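You operate a simulated robot arm through the tools that you are given. There is no shell and no other tool.

The job below is to be done with a simulated robot arm. You get a single attempt, and the scene is never put back.

## Task
Reject both leaking capsules on the belt, then run the rest through.
Fine: leakers end in the yellow crate under the reject slot, the rest in the crate under the chute; one press to start, one to stop.

The check looks at the end state, three seconds after you hand in, the way a careful person would. Anything else that was tipped, shoved, dropped, spilled or broken makes it a failure.

## Robot
A 6-joint arm with a two-finger parallel gripper, fixed in place. Base frame: the origin is at the foot of the arm, x ahead of it, y to its left, z up; the work surface is at about z = 850. Readings come in mm, degrees, newtons and seconds.
Its first joint turns from -166.0 to 166.0 degrees. Payload 3.91 kg.
Tool frame: the origin (TCP) lies between the finger pads and is the grasp point; the fingertips stand 30 mm ahead of it; z points along the fingers, y is the line along which they close. The gripper opens to 110 mm. The fingers are 20 mm wide and 10 mm thick; the gripper's body (48 by 112 mm) begins 55 mm behind the TCP.
Orientation is that of the tool frame in the base frame, as [roll, pitch, yaw] about the fixed x, y, z axes, in that order (R = Rz(yaw) Ry(pitch) Rx(roll)). With the fingers straight down and closing along the base's y, the tool's x points along the base's -x, its y along +y and its z along -z.

## Interface
- The arm moves only by the tool apply_moves. Its argument "plan" is a list of rows, each an object (a shift or turn left out is 0, a gripper value left out holds the last) with "slide": the shift along the base's x, y, z in units of 50 mm (1.0 is 50 mm), a list of three; "turn": the turn, a rotation vector about the base's x, y, z in units of 8 degrees (1.0 is 8 degrees), a list of three. In form: [{"slide": [dx, dy, dz], "turn": [rx, ry, rz]}, ...]. A call has 1 to 20 rows; each row shifts and turns the commanded pose from where the row before left it. "gripper" is the opening, from 0 (shut) to 1 (fully open), set as the call begins (left out, the last holds). A call with a number of a shift or a turn outside -1 to 1 is refused whole. A row lasts 0.2 s, in which the tool goes at most 50 mm and 8.6 degrees; a call with a longer step from one row to the next is refused whole, and so is a gripper value outside its range. Where a pose cannot be reached the arm comes as near as it can. A force on the tool above 40 N (or 10 N above the force at the start of the call, whichever is more), or a blocked arm, ends the call early, and 0.2 s more pass. The fingers move at their own pace (about 108 mm/s each) and stop on an object; they squeeze with about 37 N. The grip force told is the motor's: it shows also when the fingers shut on nothing. Time passes only in rows, and 0.2 s behind the last, so rows that do not move let the fingers close. The reply holds the time, the measured pose of the TCP, the force on the tool along the base axes, the opening and the grip force, in the units named above and with some noise, with the torque about the TCP (base axes, N m) and any sound that the robot's microphone picked up, and new pictures: "pictures" is both (left out), scene, wrist or none.
- Cameras (640 x 400 px; columns grow to the right, rows downward): "scene" is fixed at [50.5, 650.7, 1418.5]; the picture's right is [-0.04, -1.00, 0.00], its down [-0.77, 0.03, -0.64] and it looks along [0.64, -0.03, -0.77] (base axes); focal length 214 px, centre (320, 200). "wrist" rides on the gripper at [72, 17, -103] in the tool frame; the picture's right is [-0.23, 0.97, 0.00], its down [-0.76, -0.18, -0.62] and it looks along [-0.61, -0.14, 0.78] (tool axes); focal length 222 px, centre (320, 200). There is no depth. A picture from a camera that has moved, and an enlarged one, comes with that camera's place and axes in the base frame and with its lens.
- close_up(camera, box): a new picture of the part [left, top, right, bottom] of that camera's present view, enlarged. No time passes.
- job_done(): hands the job in; it is judged then, once.

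Nothing tells you positions but the pictures and the camera data. Unless the task says otherwise, let go and move clear before handing in.

The tools are called after ">>>" as name(argument=value, ...) on one line, values as JSON. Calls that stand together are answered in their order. apply_moves: Moves the arm, as the interface text tells. Its arguments: {"type":"object","properties":{"plan":{"type":"array"},"gripper":{"type":"number"},"pictures":{"type":"string","enum":["both","scene","wrist","none"]}},"required":["plan"]} The other tools are called the same way: close_up (camera, box) takes an enlarged picture of a part of a camera's view; job_done () hands the job in.

At the start:

```text
clock: 0.0
position: [597.9, -14.2, 1189.1]
tool_rot: [-179.9, 0.1, 180.0]
wrist_force: [0.0, 0.4, -0.1]
ft_torque: [-0.02, 0.0, -0.01]
width: 110.1
grip_force: 0.0
```

scene: 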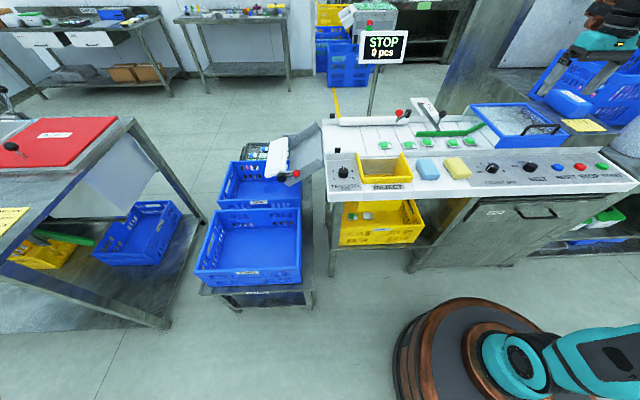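
wrist: 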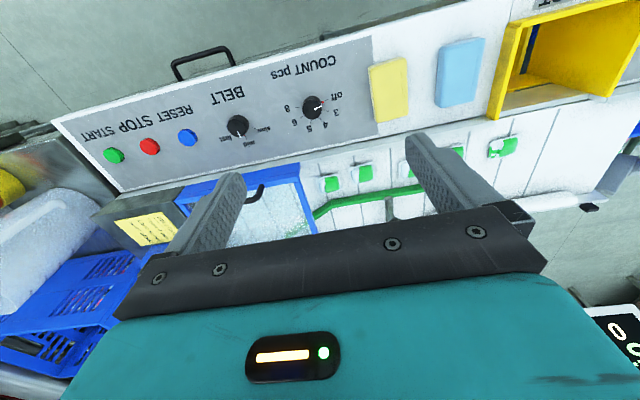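

I see a conveyor station with a belt carrying capsules (green/white), a control panel with knobs and buttons, a yellow reject slot and a chute to blue crates. I'll take enlarged looks before moving.

>>> close_up(camera="scene", box=[310, 80, 480, 190])

>>> close_up(camera="scene", box=[460, 80, 640, 200])

>>> close_up(camera="scene", box=[180, 110, 340, 300])

>>> close_up(camera="wrist", box=[40, 20, 380, 240])

>>> close_up(camera="wrist", box=[300, 100, 640, 320])

```text
3.64 times, centred on (395, 135) of scene
camera zoom: at [50.5, 650.7, 1418.5], right [-0.04, -1.0, 0.0], down [-0.77, 0.03, -0.64], along [0.64, -0.03, -0.77], focal length 780 px, centre (47, 436)
```

zoom: 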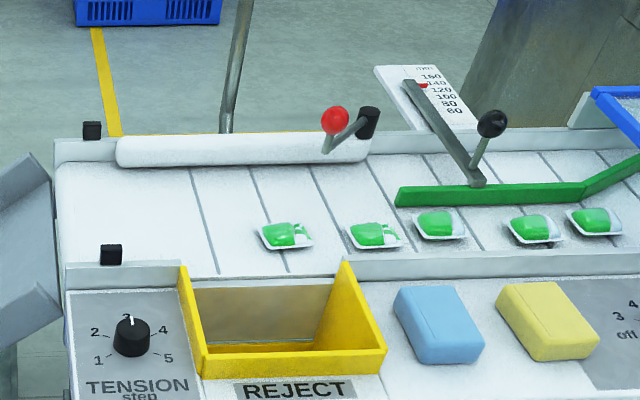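

```text
3.33 times, centred on (550, 140) of scene
camera zoom: at [50.5, 650.7, 1418.5], right [-0.04, -1.0, 0.0], down [-0.77, 0.03, -0.64], along [0.64, -0.03, -0.77], focal length 715 px, centre (-447, 400)
```

zoom: 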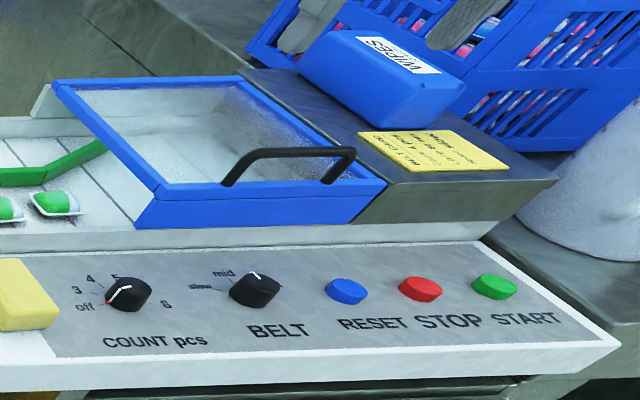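

```text
2.11 times, centred on (260, 205) of scene
camera zoom: at [50.5, 650.7, 1418.5], right [-0.04, -1.0, 0.0], down [-0.77, 0.03, -0.64], along [0.64, -0.03, -0.77], focal length 452 px, centre (446, 190)
```

zoom: 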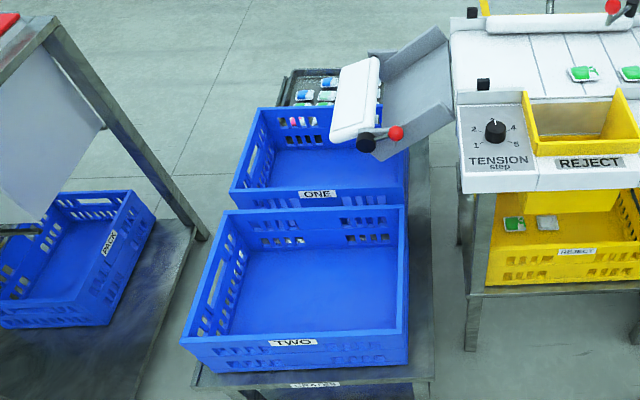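

```text
1.82 times, centred on (210, 130) of wrist
camera zoom: at [523.7, 2.0, 1292.9], right [0.23, 0.97, 0.0], down [0.76, -0.18, 0.62], along [0.61, -0.14, -0.78], focal length 404 px, centre (520, 327)
```

zoom: 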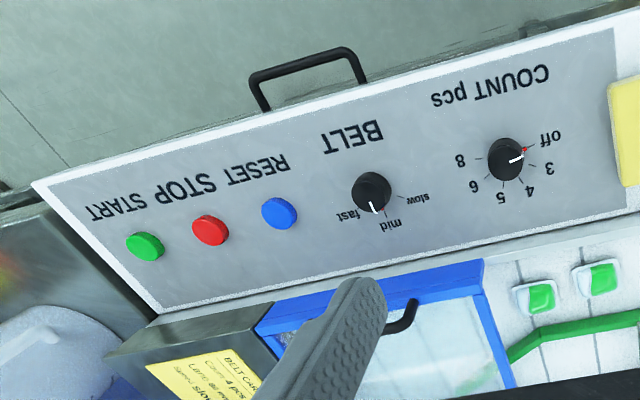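

```text
1.82 times, centred on (470, 210) of wrist
camera zoom: at [523.7, 2.0, 1292.9], right [0.23, 0.97, 0.0], down [0.76, -0.18, 0.62], along [0.61, -0.14, -0.78], focal length 404 px, centre (47, 182)
```

zoom: 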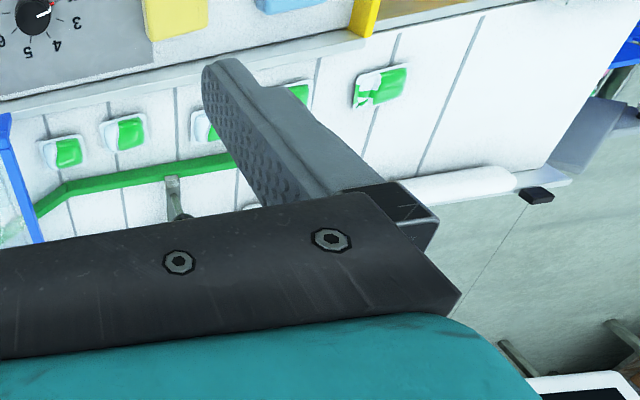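

The capsules lie in a row on the belt at roughly x≈820, y from about 333 to -53, z≈857. START is near (638,-467,867) and STOP near (637,-376,867). I'll move the wrist camera in to look at the capsules.

>>> apply_moves(plan=[{"slide": [0.1, 0.8, -0.34]}, {"slide": [0.1, 0.8, -0.34]}, {"slide": [0.1, 0.8, -0.34]}, {"slide": [0.1, 0.8, -0.34]}, {"slide": [0, 0.8, -0.34]}, {"slide": [0, 0, 0]}, {"slide": [0, 0, 0]}], pictures="wrist")

```text
clock: 1.6
position: [615.2, 187.8, 1105.6]
tool_rot: [180.0, 0.0, -180.0]
wrist_force: [0.4, -0.3, -0.1]
ft_torque: [0.0, -0.04, 0.01]
width: 109.9
grip_force: 0.1
camera wrist: at [543.5, 204.0, 1208.0], right [0.23, 0.97, 0.0], down [0.76, -0.18, 0.62], along [0.61, -0.14, -0.78], focal length 222 px, centre (320, 200)
```

wrist: 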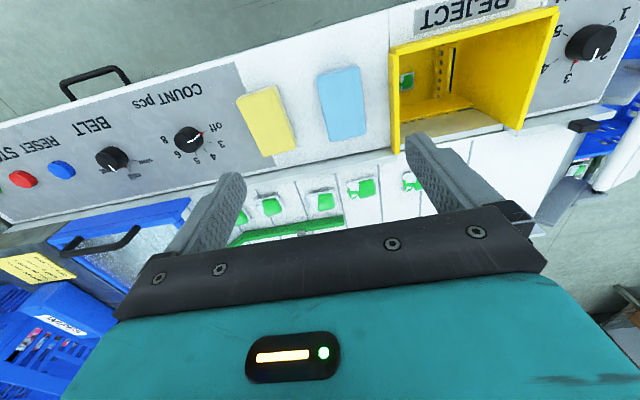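

>>> close_up(camera="wrist", box=[220, 150, 440, 250])

>>> close_up(camera="wrist", box=[380, 0, 640, 180])

>>> close_up(camera="wrist", box=[0, 220, 140, 320])

>>> close_up(camera="wrist", box=[540, 130, 640, 310])

```text
2.91 times, centred on (330, 200) of wrist
camera zoom: at [543.5, 204.0, 1208.0], right [0.23, 0.97, 0.0], down [0.76, -0.18, 0.62], along [0.61, -0.14, -0.78], focal length 646 px, centre (291, 200)
```

zoom: 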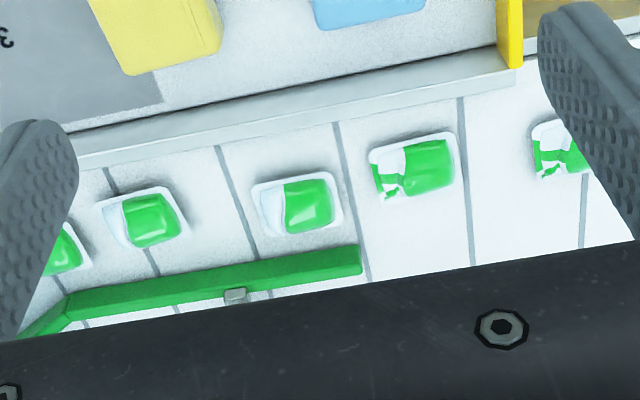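

```text
2.22 times, centred on (510, 90) of wrist
camera zoom: at [543.5, 204.0, 1208.0], right [0.23, 0.97, 0.0], down [0.76, -0.18, 0.62], along [0.61, -0.14, -0.78], focal length 494 px, centre (-102, 444)
```

zoom: 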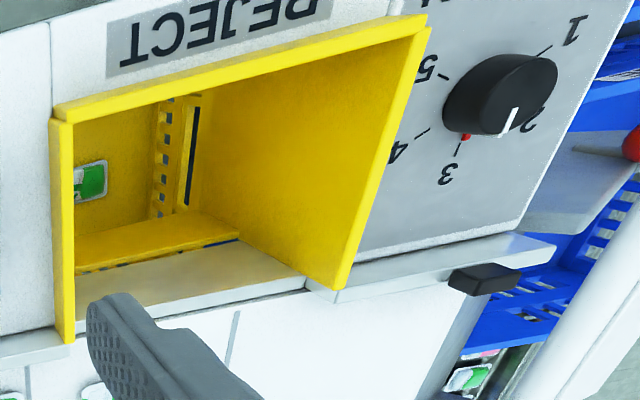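

```text
4.00 times, centred on (70, 270) of wrist
camera zoom: at [543.5, 204.0, 1208.0], right [0.23, 0.97, 0.0], down [0.76, -0.18, 0.62], along [0.61, -0.14, -0.78], focal length 888 px, centre (1320, -80)
```

zoom: 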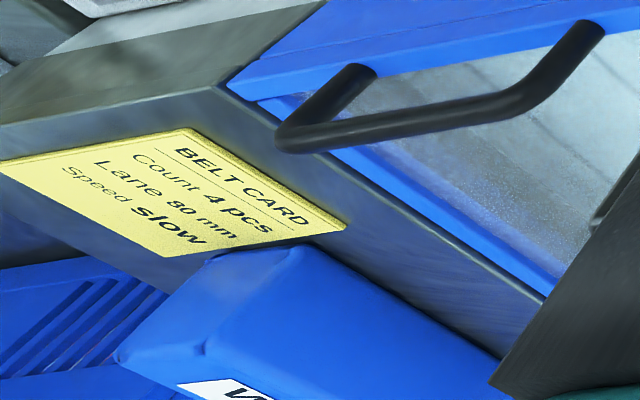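

```text
2.22 times, centred on (590, 220) of wrist
camera zoom: at [543.5, 204.0, 1208.0], right [0.23, 0.97, 0.0], down [0.76, -0.18, 0.62], along [0.61, -0.14, -0.78], focal length 494 px, centre (-280, 156)
```

zoom: 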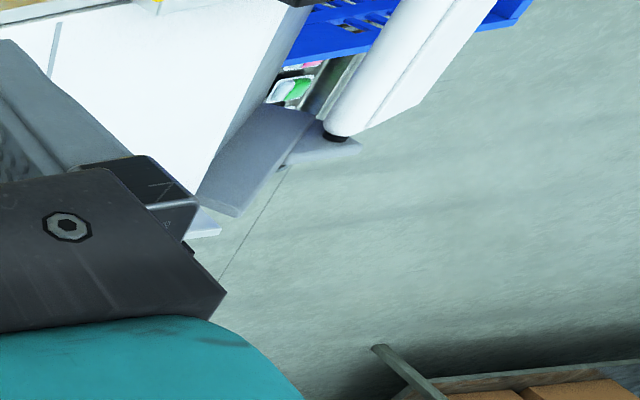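

The belt card reads count 4, lane 80 mm, speed slow. The two leftmost capsules look torn or splashed, unlike the others. I'll move closer to confirm which ones leak.

>>> apply_moves(plan=[{"slide": [0.4, 0.456, -0.45]}, {"slide": [0.4, 0.456, -0.45]}, {"slide": [0.4, 0.456, -0.45]}, {"slide": [0.4, 0.456, -0.45]}, {"slide": [0.4, 0.456, -0.45]}, {"slide": [0, 0, 0]}, {"slide": [0, 0, 0]}], pictures="both")

```text
clock: 3.2
position: [716.1, 298.0, 991.7]
tool_rot: [180.0, 0.0, -179.9]
wrist_force: [0.5, 0.4, -0.1]
ft_torque: [-0.02, -0.01, 0.01]
width: 110.1
grip_force: 0.0
camera wrist: at [643.8, 314.8, 1095.5], right [0.23, 0.97, 0.0], down [0.76, -0.18, 0.62], along [0.61, -0.14, -0.78], focal length 222 px, centre (320, 200)
```

scene: 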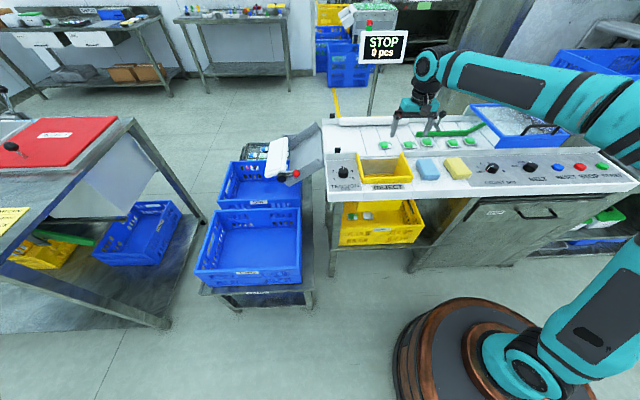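
wrist: 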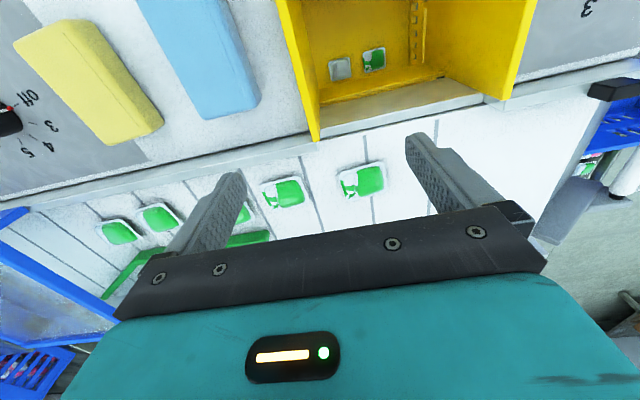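

>>> close_up(camera="wrist", box=[230, 130, 430, 230])

>>> close_up(camera="wrist", box=[60, 160, 260, 280])

>>> close_up(camera="wrist", box=[300, 0, 500, 110])

>>> close_up(camera="scene", box=[230, 120, 340, 200])

```text
3.20 times, centred on (330, 180) of wrist
camera zoom: at [643.8, 314.8, 1095.5], right [0.23, 0.97, 0.0], down [0.76, -0.18, 0.62], along [0.61, -0.14, -0.78], focal length 711 px, centre (288, 264)
```

zoom: 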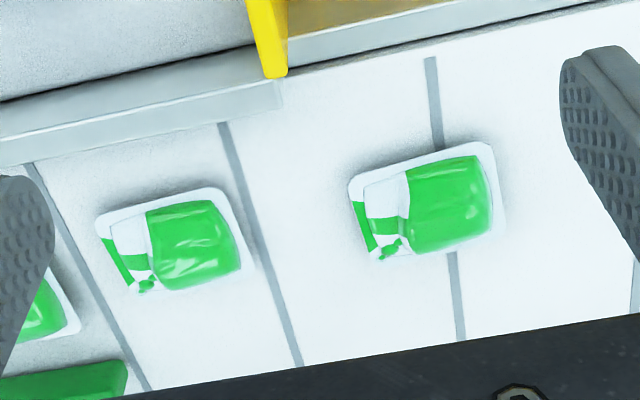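

```text
3.20 times, centred on (160, 220) of wrist
camera zoom: at [643.8, 314.8, 1095.5], right [0.23, 0.97, 0.0], down [0.76, -0.18, 0.62], along [0.61, -0.14, -0.78], focal length 711 px, centre (832, 136)
```

zoom: 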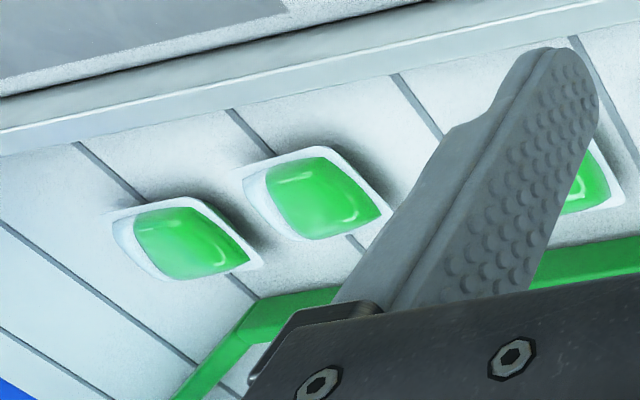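

```text
3.20 times, centred on (400, 55) of wrist
camera zoom: at [643.8, 314.8, 1095.5], right [0.23, 0.97, 0.0], down [0.76, -0.18, 0.62], along [0.61, -0.14, -0.78], focal length 711 px, centre (64, 664)
```

zoom: 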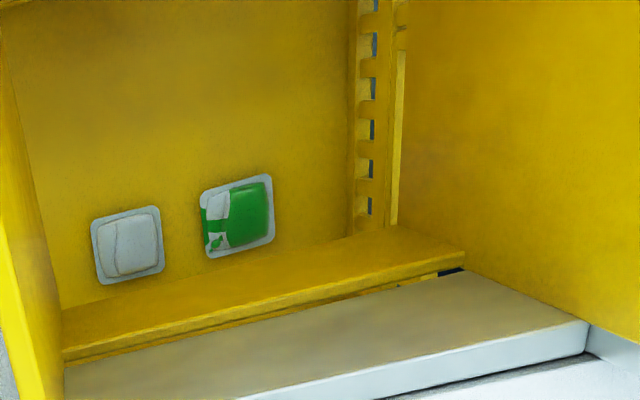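

```text
5.00 times, centred on (285, 160) of scene
camera zoom: at [50.5, 650.7, 1418.5], right [-0.04, -1.0, 0.0], down [-0.77, 0.03, -0.64], along [0.64, -0.03, -0.77], focal length 1072 px, centre (495, 400)
```

zoom: 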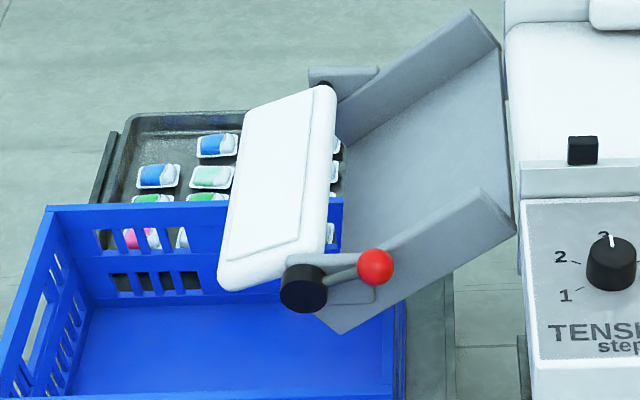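

Capsules 1 and 2 show green running into the white half, the same marks as a capsule already in the reject crate. I'll check the other capsules and under the hood before acting.

>>> apply_moves(plan=[{"slide": [0, -0.9, 0]}, {"slide": [0, -0.9, 0]}, {"slide": [0, -0.9, 0]}, {"slide": [0, -0.9, 0]}, {"slide": [0, -0.9, 0]}, {"slide": [0, 0, 0]}, {"slide": [0, 0, 0]}], pictures="wrist")

>>> close_up(camera="wrist", box=[230, 120, 430, 230])

>>> close_up(camera="wrist", box=[0, 120, 230, 320])

```text
clock: 4.8
position: [716.8, 73.6, 991.4]
tool_rot: [180.0, 0.0, 180.0]
wrist_force: [-0.2, 0.0, 0.1]
ft_torque: [-0.01, 0.01, 0.02]
width: 109.9
grip_force: 0.1
camera wrist: at [644.4, 89.2, 1094.3], right [0.23, 0.97, 0.0], down [0.76, -0.18, 0.62], along [0.61, -0.14, -0.78], focal length 222 px, centre (320, 200)
```

wrist: 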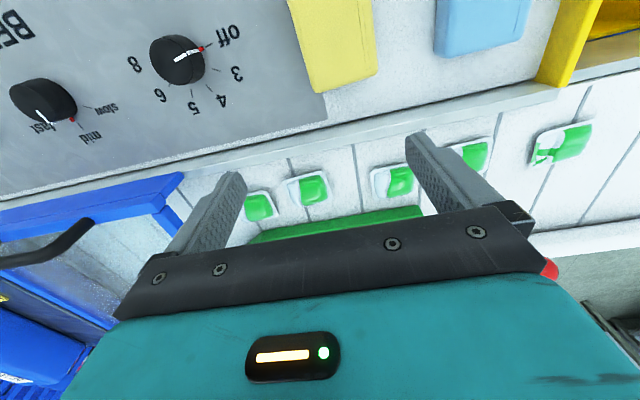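

```text
3.20 times, centred on (330, 175) of wrist
camera zoom: at [644.4, 89.2, 1094.3], right [0.23, 0.97, 0.0], down [0.76, -0.18, 0.62], along [0.61, -0.14, -0.78], focal length 711 px, centre (288, 280)
```

zoom: 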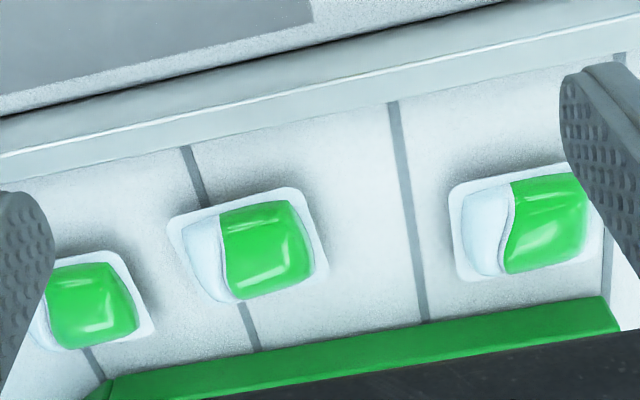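

```text
2.00 times, centred on (115, 220) of wrist
camera zoom: at [644.4, 89.2, 1094.3], right [0.23, 0.97, 0.0], down [0.76, -0.18, 0.62], along [0.61, -0.14, -0.78], focal length 444 px, centre (730, 160)
```

zoom: 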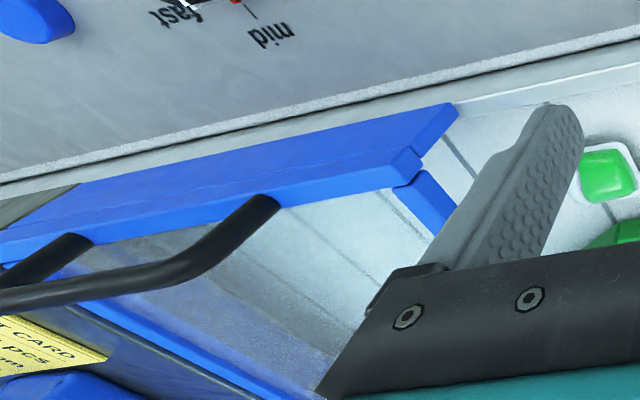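

>>> close_up(camera="wrist", box=[0, 20, 250, 160])

>>> close_up(camera="scene", box=[350, 10, 430, 70])

>>> close_up(camera="wrist", box=[440, 100, 640, 240])

```text
2.56 times, centred on (125, 90) of wrist
camera zoom: at [644.4, 89.2, 1094.3], right [0.23, 0.97, 0.0], down [0.76, -0.18, 0.62], along [0.61, -0.14, -0.78], focal length 569 px, centre (819, 482)
```

zoom: 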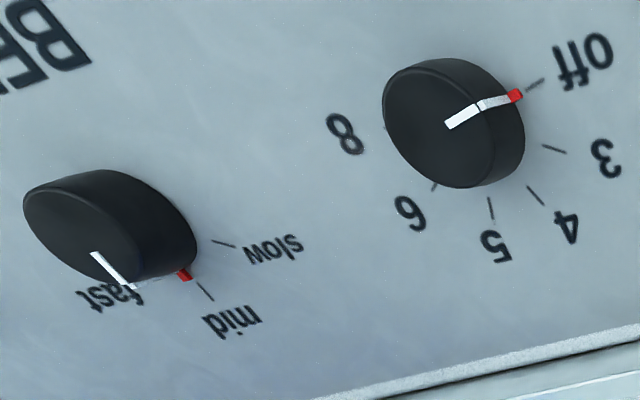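

```text
6.67 times, centred on (390, 40) of scene
camera zoom: at [50.5, 650.7, 1418.5], right [-0.04, -1.0, 0.0], down [-0.77, 0.03, -0.64], along [0.64, -0.03, -0.77], focal length 1430 px, centre (-147, 1267)
```

zoom: 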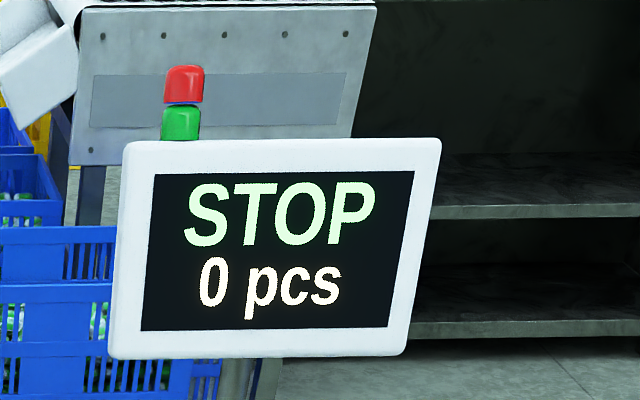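

```text
2.86 times, centred on (540, 170) of wrist
camera zoom: at [644.4, 89.2, 1094.3], right [0.23, 0.97, 0.0], down [0.76, -0.18, 0.62], along [0.61, -0.14, -0.78], focal length 635 px, centre (-309, 286)
```

zoom: 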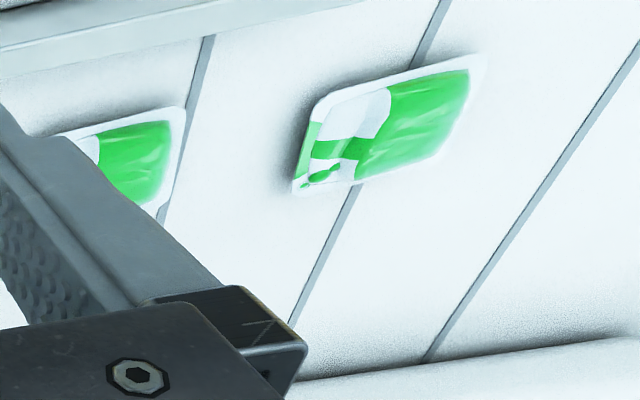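

Only capsules 1 and 2 leak, there is nothing under the hood, the belt is set to mid and count is off. Next I'll inspect the chute end and its flap with the wrist camera.

>>> apply_moves(plan=[{"slide": [-0.18, 0.886, 0.09]}, {"slide": [-0.18, 0.886, 0.09]}, {"slide": [-0.18, 0.886, 0.09]}, {"slide": [-0.18, 0.886, 0.09]}, {"slide": [-0.18, 0.886, 0.09]}, {"slide": [-0.18, 0.886, 0.09]}, {"slide": [-0.18, 0.886, 0.09]}, {"slide": [-0.18, 0.886, 0.09]}, {"slide": [-0.18, 0.886, 0.09]}, {"slide": [-0.18, 0.886, 0.09]}, {"slide": [-0.18, 0.886, 0.09]}, {"slide": [-0.18, 0.886, 0.09]}, {"slide": [-0.18, 0.886, 0.09]}, {"slide": [0, 0, 0]}, {"slide": [0, 0, 0]}], pictures="wrist")

>>> close_up(camera="wrist", box=[200, 0, 520, 220])

```text
clock: 8.0
position: [598.3, 650.5, 1052.0]
tool_rot: [-179.9, 0.0, -180.0]
wrist_force: [-0.3, 0.2, -0.4]
ft_torque: [0.0, -0.03, -0.02]
width: 110.2
grip_force: 0.0
camera wrist: at [525.9, 667.2, 1155.0], right [0.23, 0.97, 0.0], down [0.76, -0.18, 0.62], along [0.61, -0.14, -0.78], focal length 222 px, centre (320, 200)
```

wrist: 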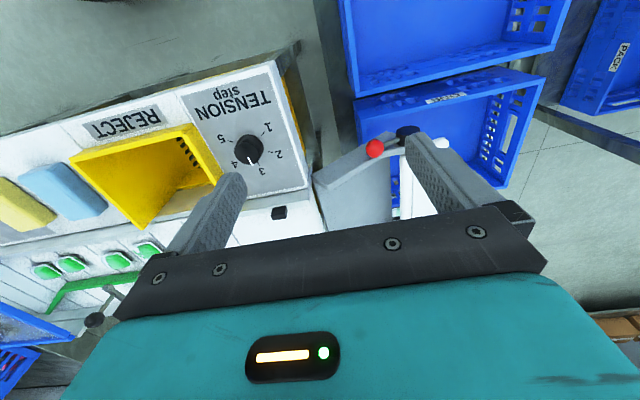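

```text
1.82 times, centred on (360, 110) of wrist
camera zoom: at [525.9, 667.2, 1155.0], right [0.23, 0.97, 0.0], down [0.76, -0.18, 0.62], along [0.61, -0.14, -0.78], focal length 404 px, centre (247, 364)
```

zoom: 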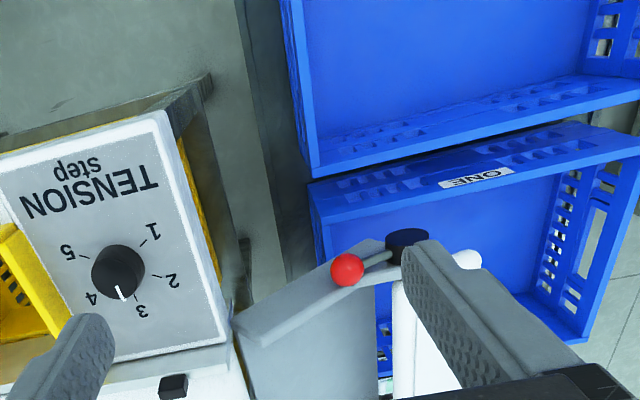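

>>> apply_moves(plan=[{"slide": [0.3, 0.8, -0.3]}, {"slide": [0.3, 0.8, -0.3]}, {"slide": [0, 0, 0]}, {"slide": [0, 0, 0]}], pictures="both")

>>> close_up(camera="wrist", box=[200, 70, 460, 230])

>>> close_up(camera="scene", box=[190, 110, 350, 210])

```text
clock: 9.0
position: [631.1, 730.4, 1019.0]
tool_rot: [-180.0, 0.0, 180.0]
wrist_force: [-0.1, -0.7, 0.1]
ft_torque: [0.01, -0.02, 0.04]
width: 110.1
grip_force: 0.1
camera wrist: at [557.8, 747.0, 1123.6], right [0.23, 0.97, 0.0], down [0.76, -0.18, 0.62], along [0.61, -0.14, -0.78], focal length 222 px, centre (320, 200)
```

scene: 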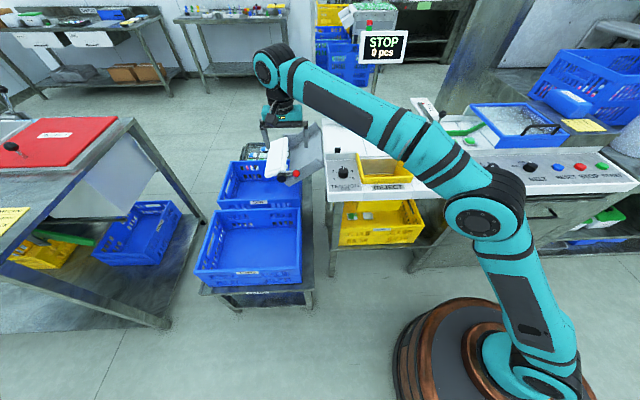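
wrist: 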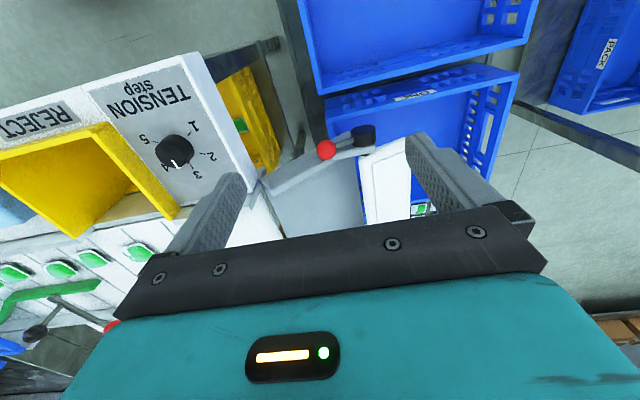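

```text
2.46 times, centred on (330, 150) of wrist
camera zoom: at [557.8, 747.0, 1123.6], right [0.23, 0.97, 0.0], down [0.76, -0.18, 0.62], along [0.61, -0.14, -0.78], focal length 547 px, centre (295, 323)
```

zoom: 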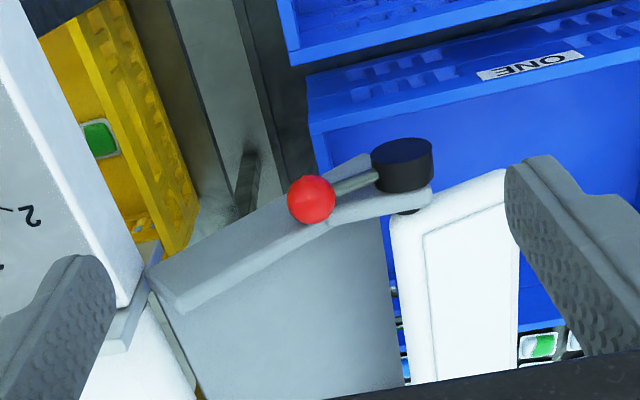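

```text
4.00 times, centred on (270, 160) of scene
camera zoom: at [50.5, 650.7, 1418.5], right [-0.04, -1.0, 0.0], down [-0.77, 0.03, -0.64], along [0.64, -0.03, -0.77], focal length 858 px, centre (520, 360)
```

zoom: 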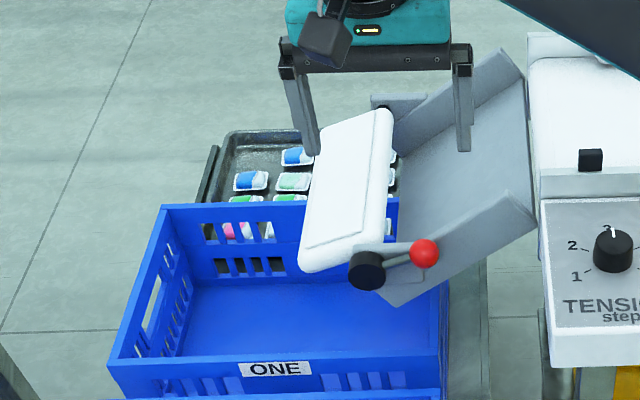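

The chute runs down to crate ONE, with a white hinged flap at its end near (760-1000, 775-865, ~755). I'll tilt the camera for a side view to check the flap doesn't block the chute.

>>> apply_moves(plan=[{"slide": [-0.4, 0.06, -0.4], "turn": [0, -1, 0]}, {"slide": [-0.4, 0.06, -0.4], "turn": [0, -1, 0]}, {"slide": [-0.4, 0.06, -0.4], "turn": [0, -1, 0]}, {"slide": [-0.4, 0.06, -0.4], "turn": [0, -1, 0]}, {"slide": [0, 0, 0]}, {"slide": [0, 0, 0]}], pictures="wrist")

>>> close_up(camera="wrist", box=[180, 80, 480, 260])

```text
clock: 10.4
position: [548.8, 742.6, 941.3]
tool_rot: [179.9, 32.1, 180.0]
wrist_force: [0.8, 0.0, -0.3]
ft_torque: [0.01, 0.01, 0.0]
width: 110.2
grip_force: 0.1
camera wrist: at [432.9, 759.4, 990.2], right [0.19, 0.97, 0.12], down [0.31, -0.18, 0.93], along [0.93, -0.14, -0.34], focal length 222 px, centre (320, 200)
```

wrist: 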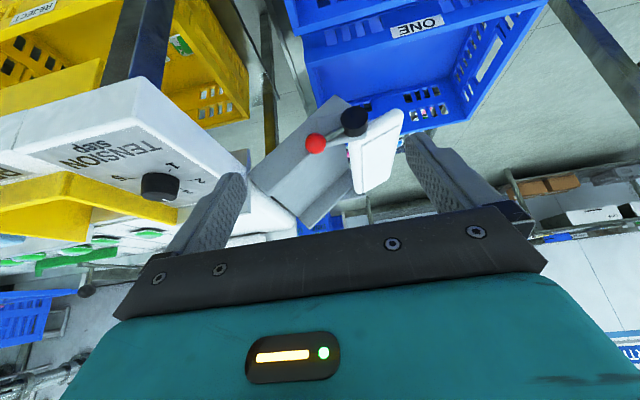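

```text
2.13 times, centred on (330, 170) of wrist
camera zoom: at [432.9, 759.4, 990.2], right [0.19, 0.97, 0.12], down [0.31, -0.18, 0.93], along [0.93, -0.14, -0.34], focal length 474 px, centre (299, 264)
```

zoom: 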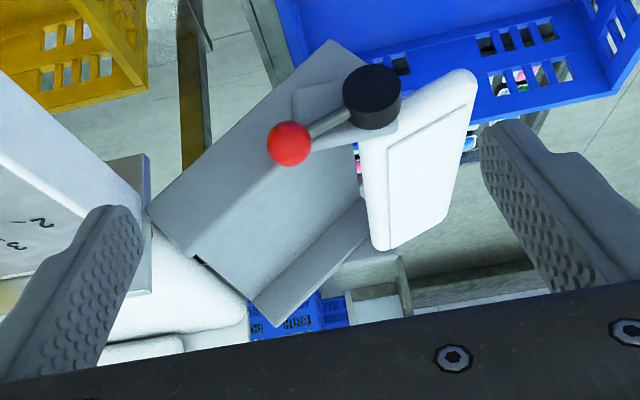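

>>> close_up(camera="wrist", box=[240, 85, 420, 215])

```text
3.08 times, centred on (330, 150) of wrist
camera zoom: at [432.9, 759.4, 990.2], right [0.19, 0.97, 0.12], down [0.31, -0.18, 0.93], along [0.93, -0.14, -0.34], focal length 684 px, centre (289, 354)
```

zoom: 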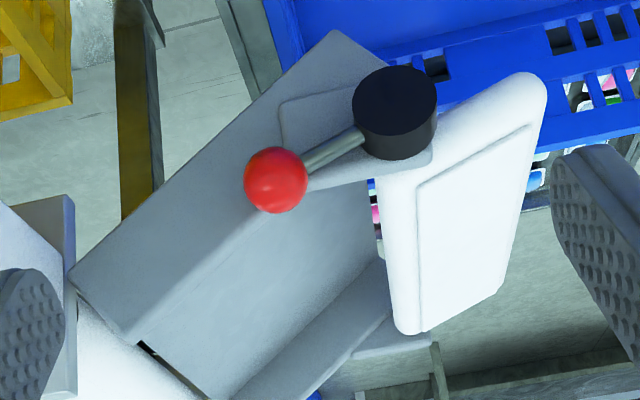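

The flap is swung up and open: the chute floor passes beneath it straight into crate ONE, so it needs no change. I'll straighten the tool and move over the first leaker, near (814, 334), to refine its position.

>>> apply_moves(plan=[{"slide": [0.4, -0.06, 0.4], "turn": [0, 1, 0]}, {"slide": [0.4, -0.06, 0.4], "turn": [0, 1, 0]}, {"slide": [0.4, -0.06, 0.4], "turn": [0, 1, 0]}, {"slide": [0.4, -0.06, 0.4], "turn": [0, 1, 0]}, {"slide": [0.38, -0.88, -0.1]}, {"slide": [0.38, -0.88, -0.1]}, {"slide": [0.38, -0.88, -0.1]}, {"slide": [0.38, -0.88, -0.1]}, {"slide": [0.38, -0.88, -0.1]}, {"slide": [0.38, -0.88, -0.1]}, {"slide": [0.38, -0.88, -0.1]}, {"slide": [0.38, -0.88, -0.1]}, {"slide": [0.38, -0.88, -0.1]}, {"slide": [0, 0, 0]}, {"slide": [0, 0, 0]}], pictures="both")

>>> close_up(camera="wrist", box=[200, 100, 440, 240])

```text
clock: 13.6
position: [799.6, 335.7, 977.2]
tool_rot: [180.0, 0.0, -180.0]
wrist_force: [-0.3, -0.2, 0.4]
ft_torque: [0.0, 0.01, -0.01]
width: 109.8
grip_force: 0.1
camera wrist: at [727.5, 352.0, 1080.2], right [0.23, 0.97, 0.0], down [0.76, -0.18, 0.62], along [0.61, -0.14, -0.78], focal length 222 px, centre (320, 200)
```

scene: 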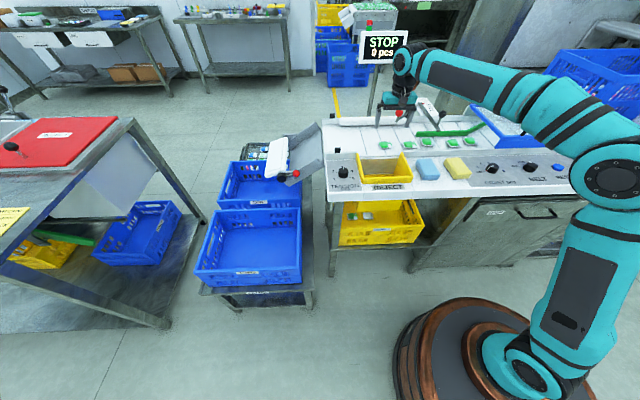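
wrist: 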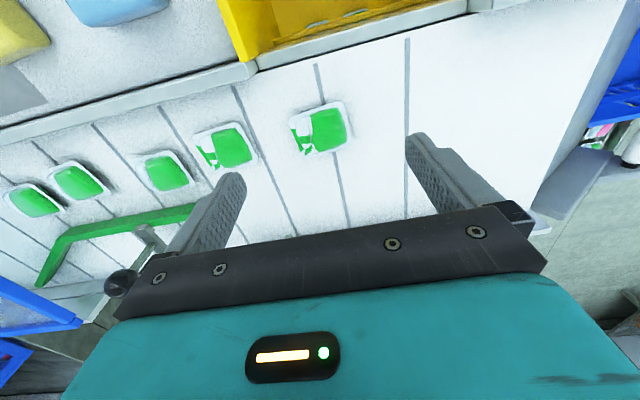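

```text
2.67 times, centred on (320, 170) of wrist
camera zoom: at [727.5, 352.0, 1080.2], right [0.23, 0.97, 0.0], down [0.76, -0.18, 0.62], along [0.61, -0.14, -0.78], focal length 592 px, centre (320, 280)
```

zoom: 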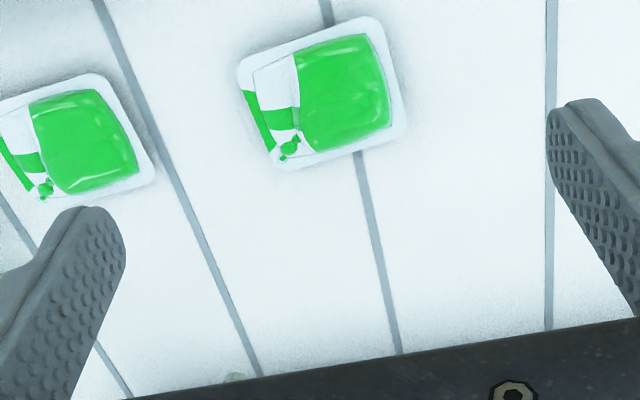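

Leaker 1 centres near (814.5, 334), is turned about 6°, and measures roughly 55 × 45 mm. I'll align the gripper over it, straddling it at part opening.

>>> apply_moves(plan=[{"slide": [0.15, -0.017, -0.5], "turn": [0, 0, 0.375]}, {"slide": [0.15, -0.017, -0.5], "turn": [0, 0, 0.375]}, {"slide": [0, 0, -0.54]}, {"slide": [0, 0, 0]}, {"slide": [0, 0, 0]}], gripper=0.82, pictures="both")

>>> close_up(camera="wrist", box=[200, 60, 440, 240])

>>> close_up(camera="scene", box=[340, 90, 480, 180])

```text
clock: 14.8
position: [815.1, 332.9, 898.1]
tool_rot: [-179.9, 0.0, -174.0]
wrist_force: [0.6, 0.1, -0.5]
ft_torque: [-0.01, 0.02, 0.0]
width: 90.2
grip_force: 0.0
camera wrist: at [740.1, 342.1, 1002.0], right [0.12, 0.99, 0.0], down [0.78, -0.1, 0.62], along [0.62, -0.08, -0.78], focal length 222 px, centre (320, 200)
```

scene: 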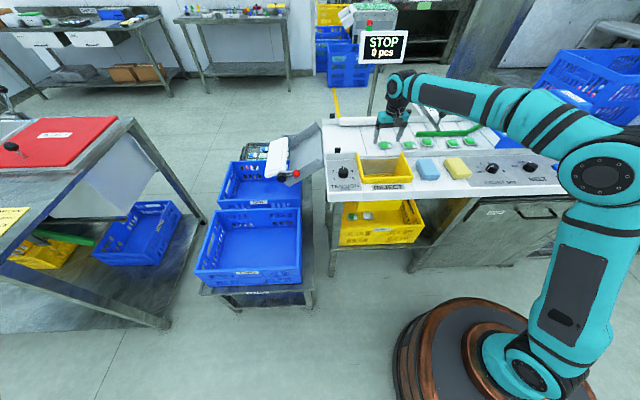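
wrist: 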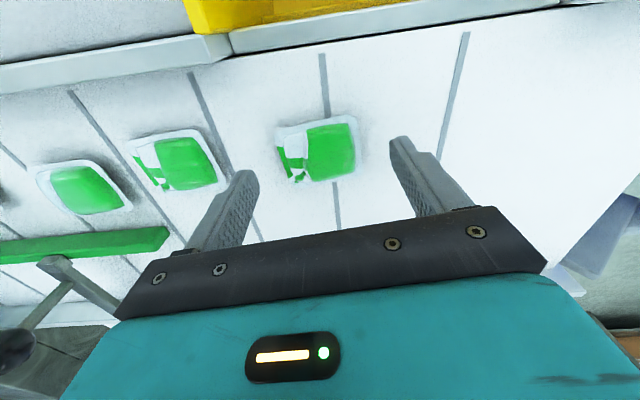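

```text
2.22 times, centred on (320, 150) of wrist
camera zoom: at [740.1, 342.1, 1002.0], right [0.12, 0.99, 0.0], down [0.78, -0.1, 0.62], along [0.62, -0.08, -0.78], focal length 494 px, centre (320, 311)
```

zoom: 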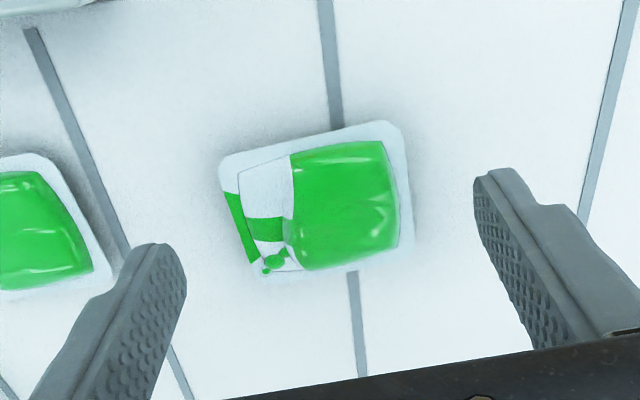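

```text
4.44 times, centred on (410, 135) of scene
camera zoom: at [50.5, 650.7, 1418.5], right [-0.04, -1.0, 0.0], down [-0.77, 0.03, -0.64], along [0.64, -0.03, -0.77], focal length 953 px, centre (-80, 489)
```

zoom: 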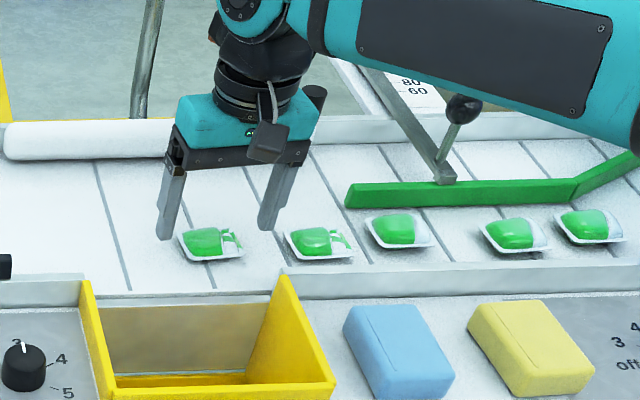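

The fingers straddle leaker 1 squarely. I'll descend carefully towards the belt, watching the force.

>>> apply_moves(plan=[{"slide": [-0.02, 0.0, -0.12]}, {"slide": [0, 0, -0.12]}, {"slide": [0, 0, 0]}], pictures="wrist")

>>> close_up(camera="wrist", box=[200, 60, 440, 240])

>>> close_up(camera="scene", box=[360, 110, 430, 155])

```text
clock: 15.6
position: [813.3, 334.0, 885.7]
tool_rot: [180.0, 0.0, -174.0]
wrist_force: [-0.3, 0.1, 0.1]
ft_torque: [0.0, -0.01, -0.01]
width: 90.4
grip_force: 0.1
camera wrist: at [739.6, 341.7, 989.7], right [0.12, 0.99, 0.0], down [0.78, -0.1, 0.62], along [0.62, -0.08, -0.78], focal length 222 px, centre (320, 200)
```

wrist: 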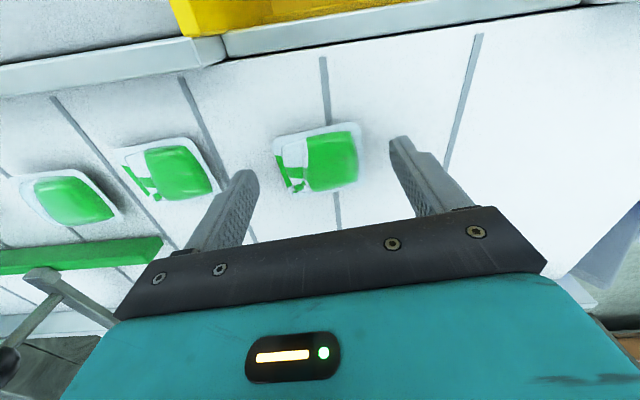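

```text
2.22 times, centred on (320, 150) of wrist
camera zoom: at [739.6, 341.7, 989.7], right [0.12, 0.99, 0.0], down [0.78, -0.1, 0.62], along [0.62, -0.08, -0.78], focal length 494 px, centre (320, 311)
```

zoom: 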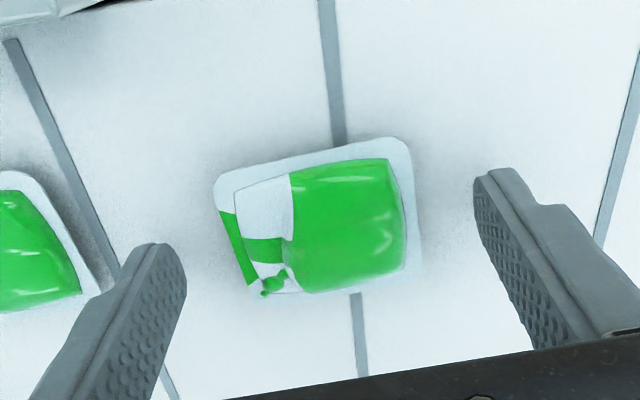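

```text
8.89 times, centred on (395, 132) of scene
camera zoom: at [50.5, 650.7, 1418.5], right [-0.04, -1.0, 0.0], down [-0.77, 0.03, -0.64], along [0.64, -0.03, -0.77], focal length 1906 px, centre (-347, 800)
```

zoom: 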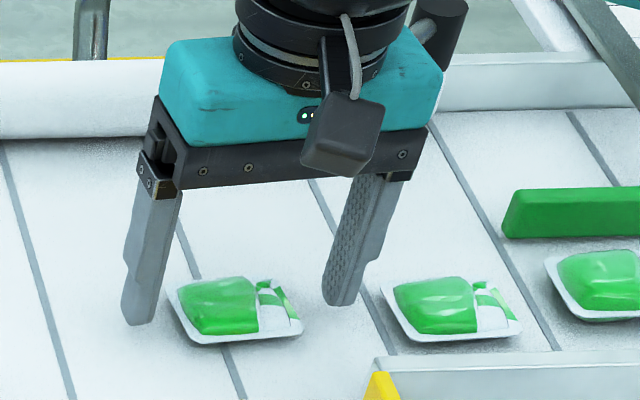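

>>> apply_moves(plan=[{"slide": [0.02, -0.03, -0.06]}, {"slide": [0, 0, 0]}], pictures="none")

>>> close_up(camera="scene", box=[360, 110, 430, 155])

>>> close_up(camera="wrist", box=[200, 60, 440, 240])

```text
clock: 16.2
position: [814.0, 332.1, 883.3]
tool_rot: [180.0, 0.0, -174.0]
wrist_force: [0.1, 0.3, -0.2]
ft_torque: [0.02, 0.05, 0.01]
width: 90.2
grip_force: 0.0
```

```text
8.89 times, centred on (395, 132) of scene
camera zoom: at [50.5, 650.7, 1418.5], right [-0.04, -1.0, 0.0], down [-0.77, 0.03, -0.64], along [0.64, -0.03, -0.77], focal length 1906 px, centre (-347, 800)
```

zoom: 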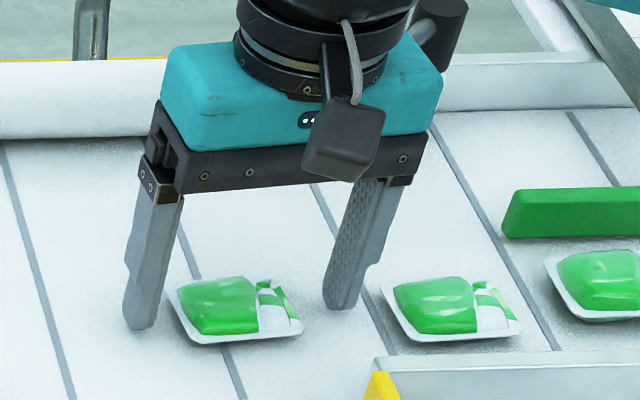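

```text
2.22 times, centred on (320, 150) of wrist
camera zoom: at [741.1, 340.0, 986.3], right [0.12, 0.99, 0.0], down [0.78, -0.1, 0.62], along [0.62, -0.08, -0.78], focal length 494 px, centre (320, 311)
```

zoom: 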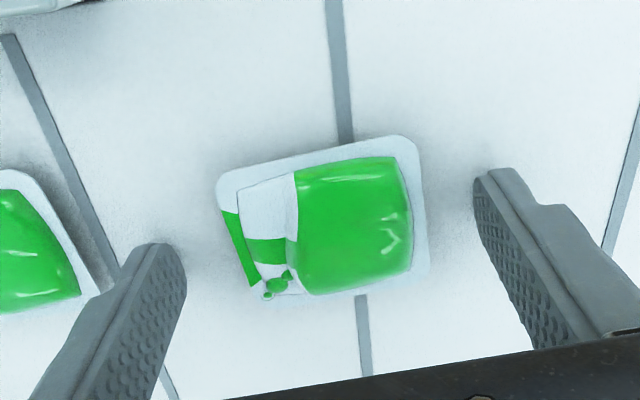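

>>> apply_moves(plan=[{"slide": [0, 0, -0.04]}, {"slide": [0, 0, 0]}], pictures="none")

```text
clock: 16.8
position: [816.2, 331.6, 881.9]
tool_rot: [180.0, 0.1, -173.9]
wrist_force: [-0.7, 1.2, 11.2]
ft_torque: [-0.79, -0.99, 0.13]
width: 90.3
grip_force: 0.0
```

The push-back and torque point to contact about 85 mm beyond the tool, matching the diverter's red lever ball, not the belt. I'll back straight up and look.

>>> apply_moves(plan=[{"slide": [0, 0, 0.3]}, {"slide": [0, 0, 0.3]}, {"slide": [0, 0, 0]}], pictures="both")

>>> close_up(camera="scene", box=[340, 80, 450, 160])

>>> close_up(camera="wrist", box=[0, 60, 440, 340])

```text
clock: 17.6
position: [815.6, 332.0, 911.9]
tool_rot: [-180.0, 0.0, -173.9]
wrist_force: [0.0, -0.2, -0.2]
ft_torque: [-0.02, -0.02, 0.01]
width: 90.2
grip_force: 0.1
camera wrist: at [741.0, 340.1, 1015.1], right [0.12, 0.99, 0.0], down [0.78, -0.1, 0.62], along [0.62, -0.08, -0.78], focal length 222 px, centre (320, 200)
```

scene: 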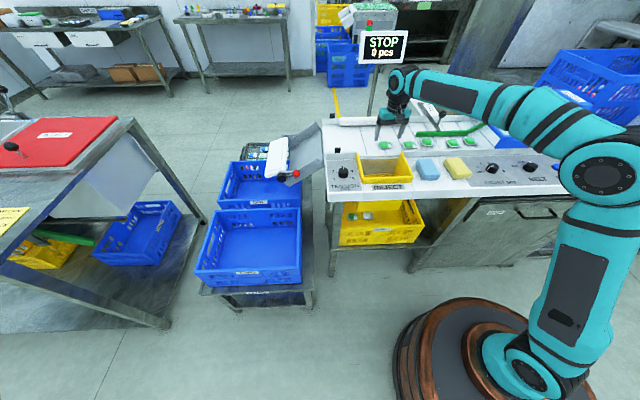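
wrist: 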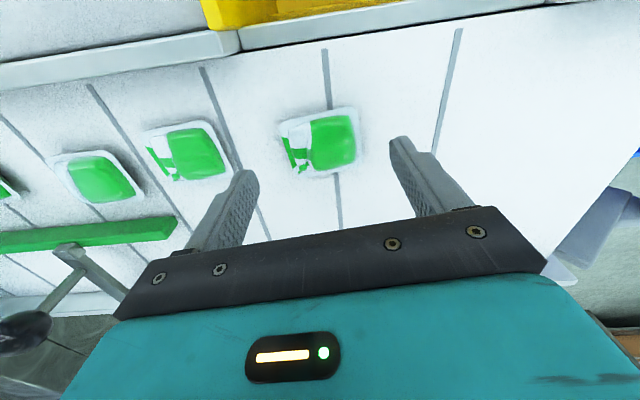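

```text
5.00 times, centred on (395, 120) of scene
camera zoom: at [50.5, 650.7, 1418.5], right [-0.04, -1.0, 0.0], down [-0.77, 0.03, -0.64], along [0.64, -0.03, -0.77], focal length 1072 px, centre (-55, 600)
```

zoom: 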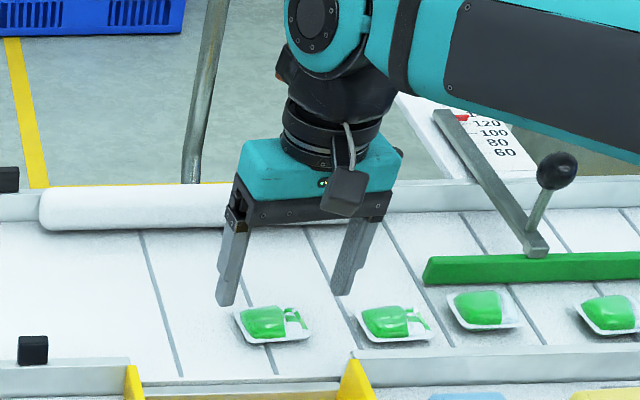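

```text
1.43 times, centred on (220, 200) of wrist
camera zoom: at [741.0, 340.1, 1015.1], right [0.12, 0.99, 0.0], down [0.78, -0.1, 0.62], along [0.62, -0.08, -0.78], focal length 317 px, centre (463, 200)
```

zoom: 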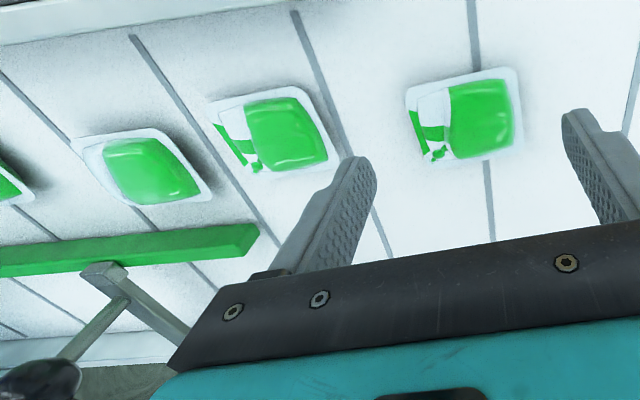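

Leaker 1 is undisturbed. To tell whether that was belt contact or the lever ball, I'll touch the empty belt downstream, around (800, 458), and compare heights and torques.

>>> apply_moves(plan=[{"slide": [-0.1, 0.84, 0]}, {"slide": [-0.1, 0.84, 0]}, {"slide": [-0.1, 0.84, 0]}, {"slide": [0, 0, -0.5]}, {"slide": [0, 0, -0.02]}, {"slide": [0, 0, 0]}], pictures="both")

>>> close_up(camera="scene", box=[320, 80, 450, 160])

```text
clock: 19.0
position: [800.4, 456.8, 885.4]
tool_rot: [179.9, 0.0, -174.0]
wrist_force: [-0.6, 0.3, 0.0]
ft_torque: [0.0, 0.02, 0.0]
width: 90.2
grip_force: 0.0
camera wrist: at [726.3, 465.2, 988.7], right [0.12, 0.99, 0.0], down [0.78, -0.1, 0.62], along [0.62, -0.08, -0.78], focal length 222 px, centre (320, 200)
```

scene: 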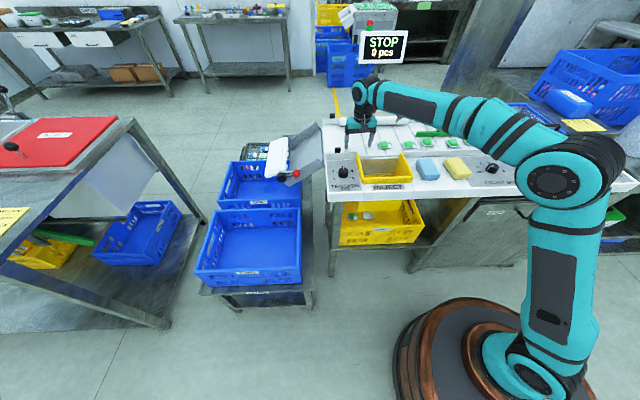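
wrist: 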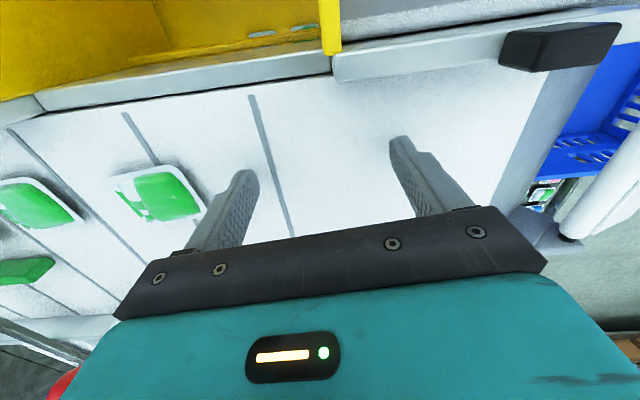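

```text
4.92 times, centred on (385, 120) of scene
camera zoom: at [50.5, 650.7, 1418.5], right [-0.04, -1.0, 0.0], down [-0.77, 0.03, -0.64], along [0.64, -0.03, -0.77], focal length 1056 px, centre (0, 594)
```

zoom: 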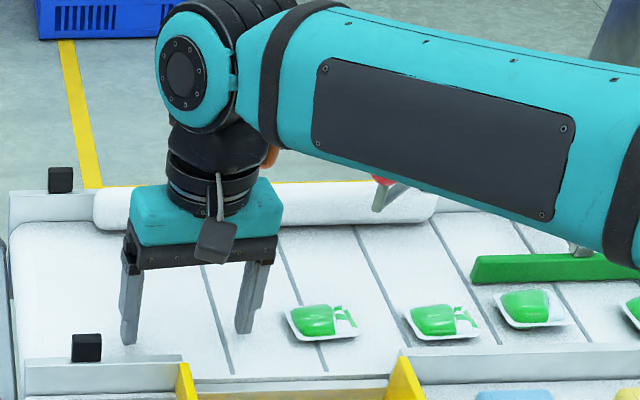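

>>> apply_moves(plan=[{"slide": [0, 0, -0.03]}, {"slide": [0, 0, 0]}], pictures="none")

>>> apply_moves(plan=[{"slide": [0, 0, -0.03]}, {"slide": [0, 0, 0]}], pictures="none")

>>> apply_moves(plan=[{"slide": [0, 0, -0.03]}, {"slide": [0, 0, 0]}], pictures="none")

```text
clock: 19.6
position: [801.1, 456.4, 883.8]
tool_rot: [180.0, 0.0, -174.0]
wrist_force: [0.0, 0.4, 0.1]
ft_torque: [-0.01, -0.02, 0.01]
width: 90.0
grip_force: 0.1
```

```text
clock: 20.2
position: [799.7, 457.4, 882.0]
tool_rot: [180.0, 0.0, -174.0]
wrist_force: [0.2, 0.9, 0.4]
ft_torque: [0.0, -0.04, -0.01]
width: 90.1
grip_force: 0.0
```

```text
clock: 20.8
position: [799.4, 458.0, 881.0]
tool_rot: [179.9, 0.1, -174.1]
wrist_force: [0.5, 0.3, -0.9]
ft_torque: [0.02, -0.01, 0.0]
width: 90.3
grip_force: 0.3
```

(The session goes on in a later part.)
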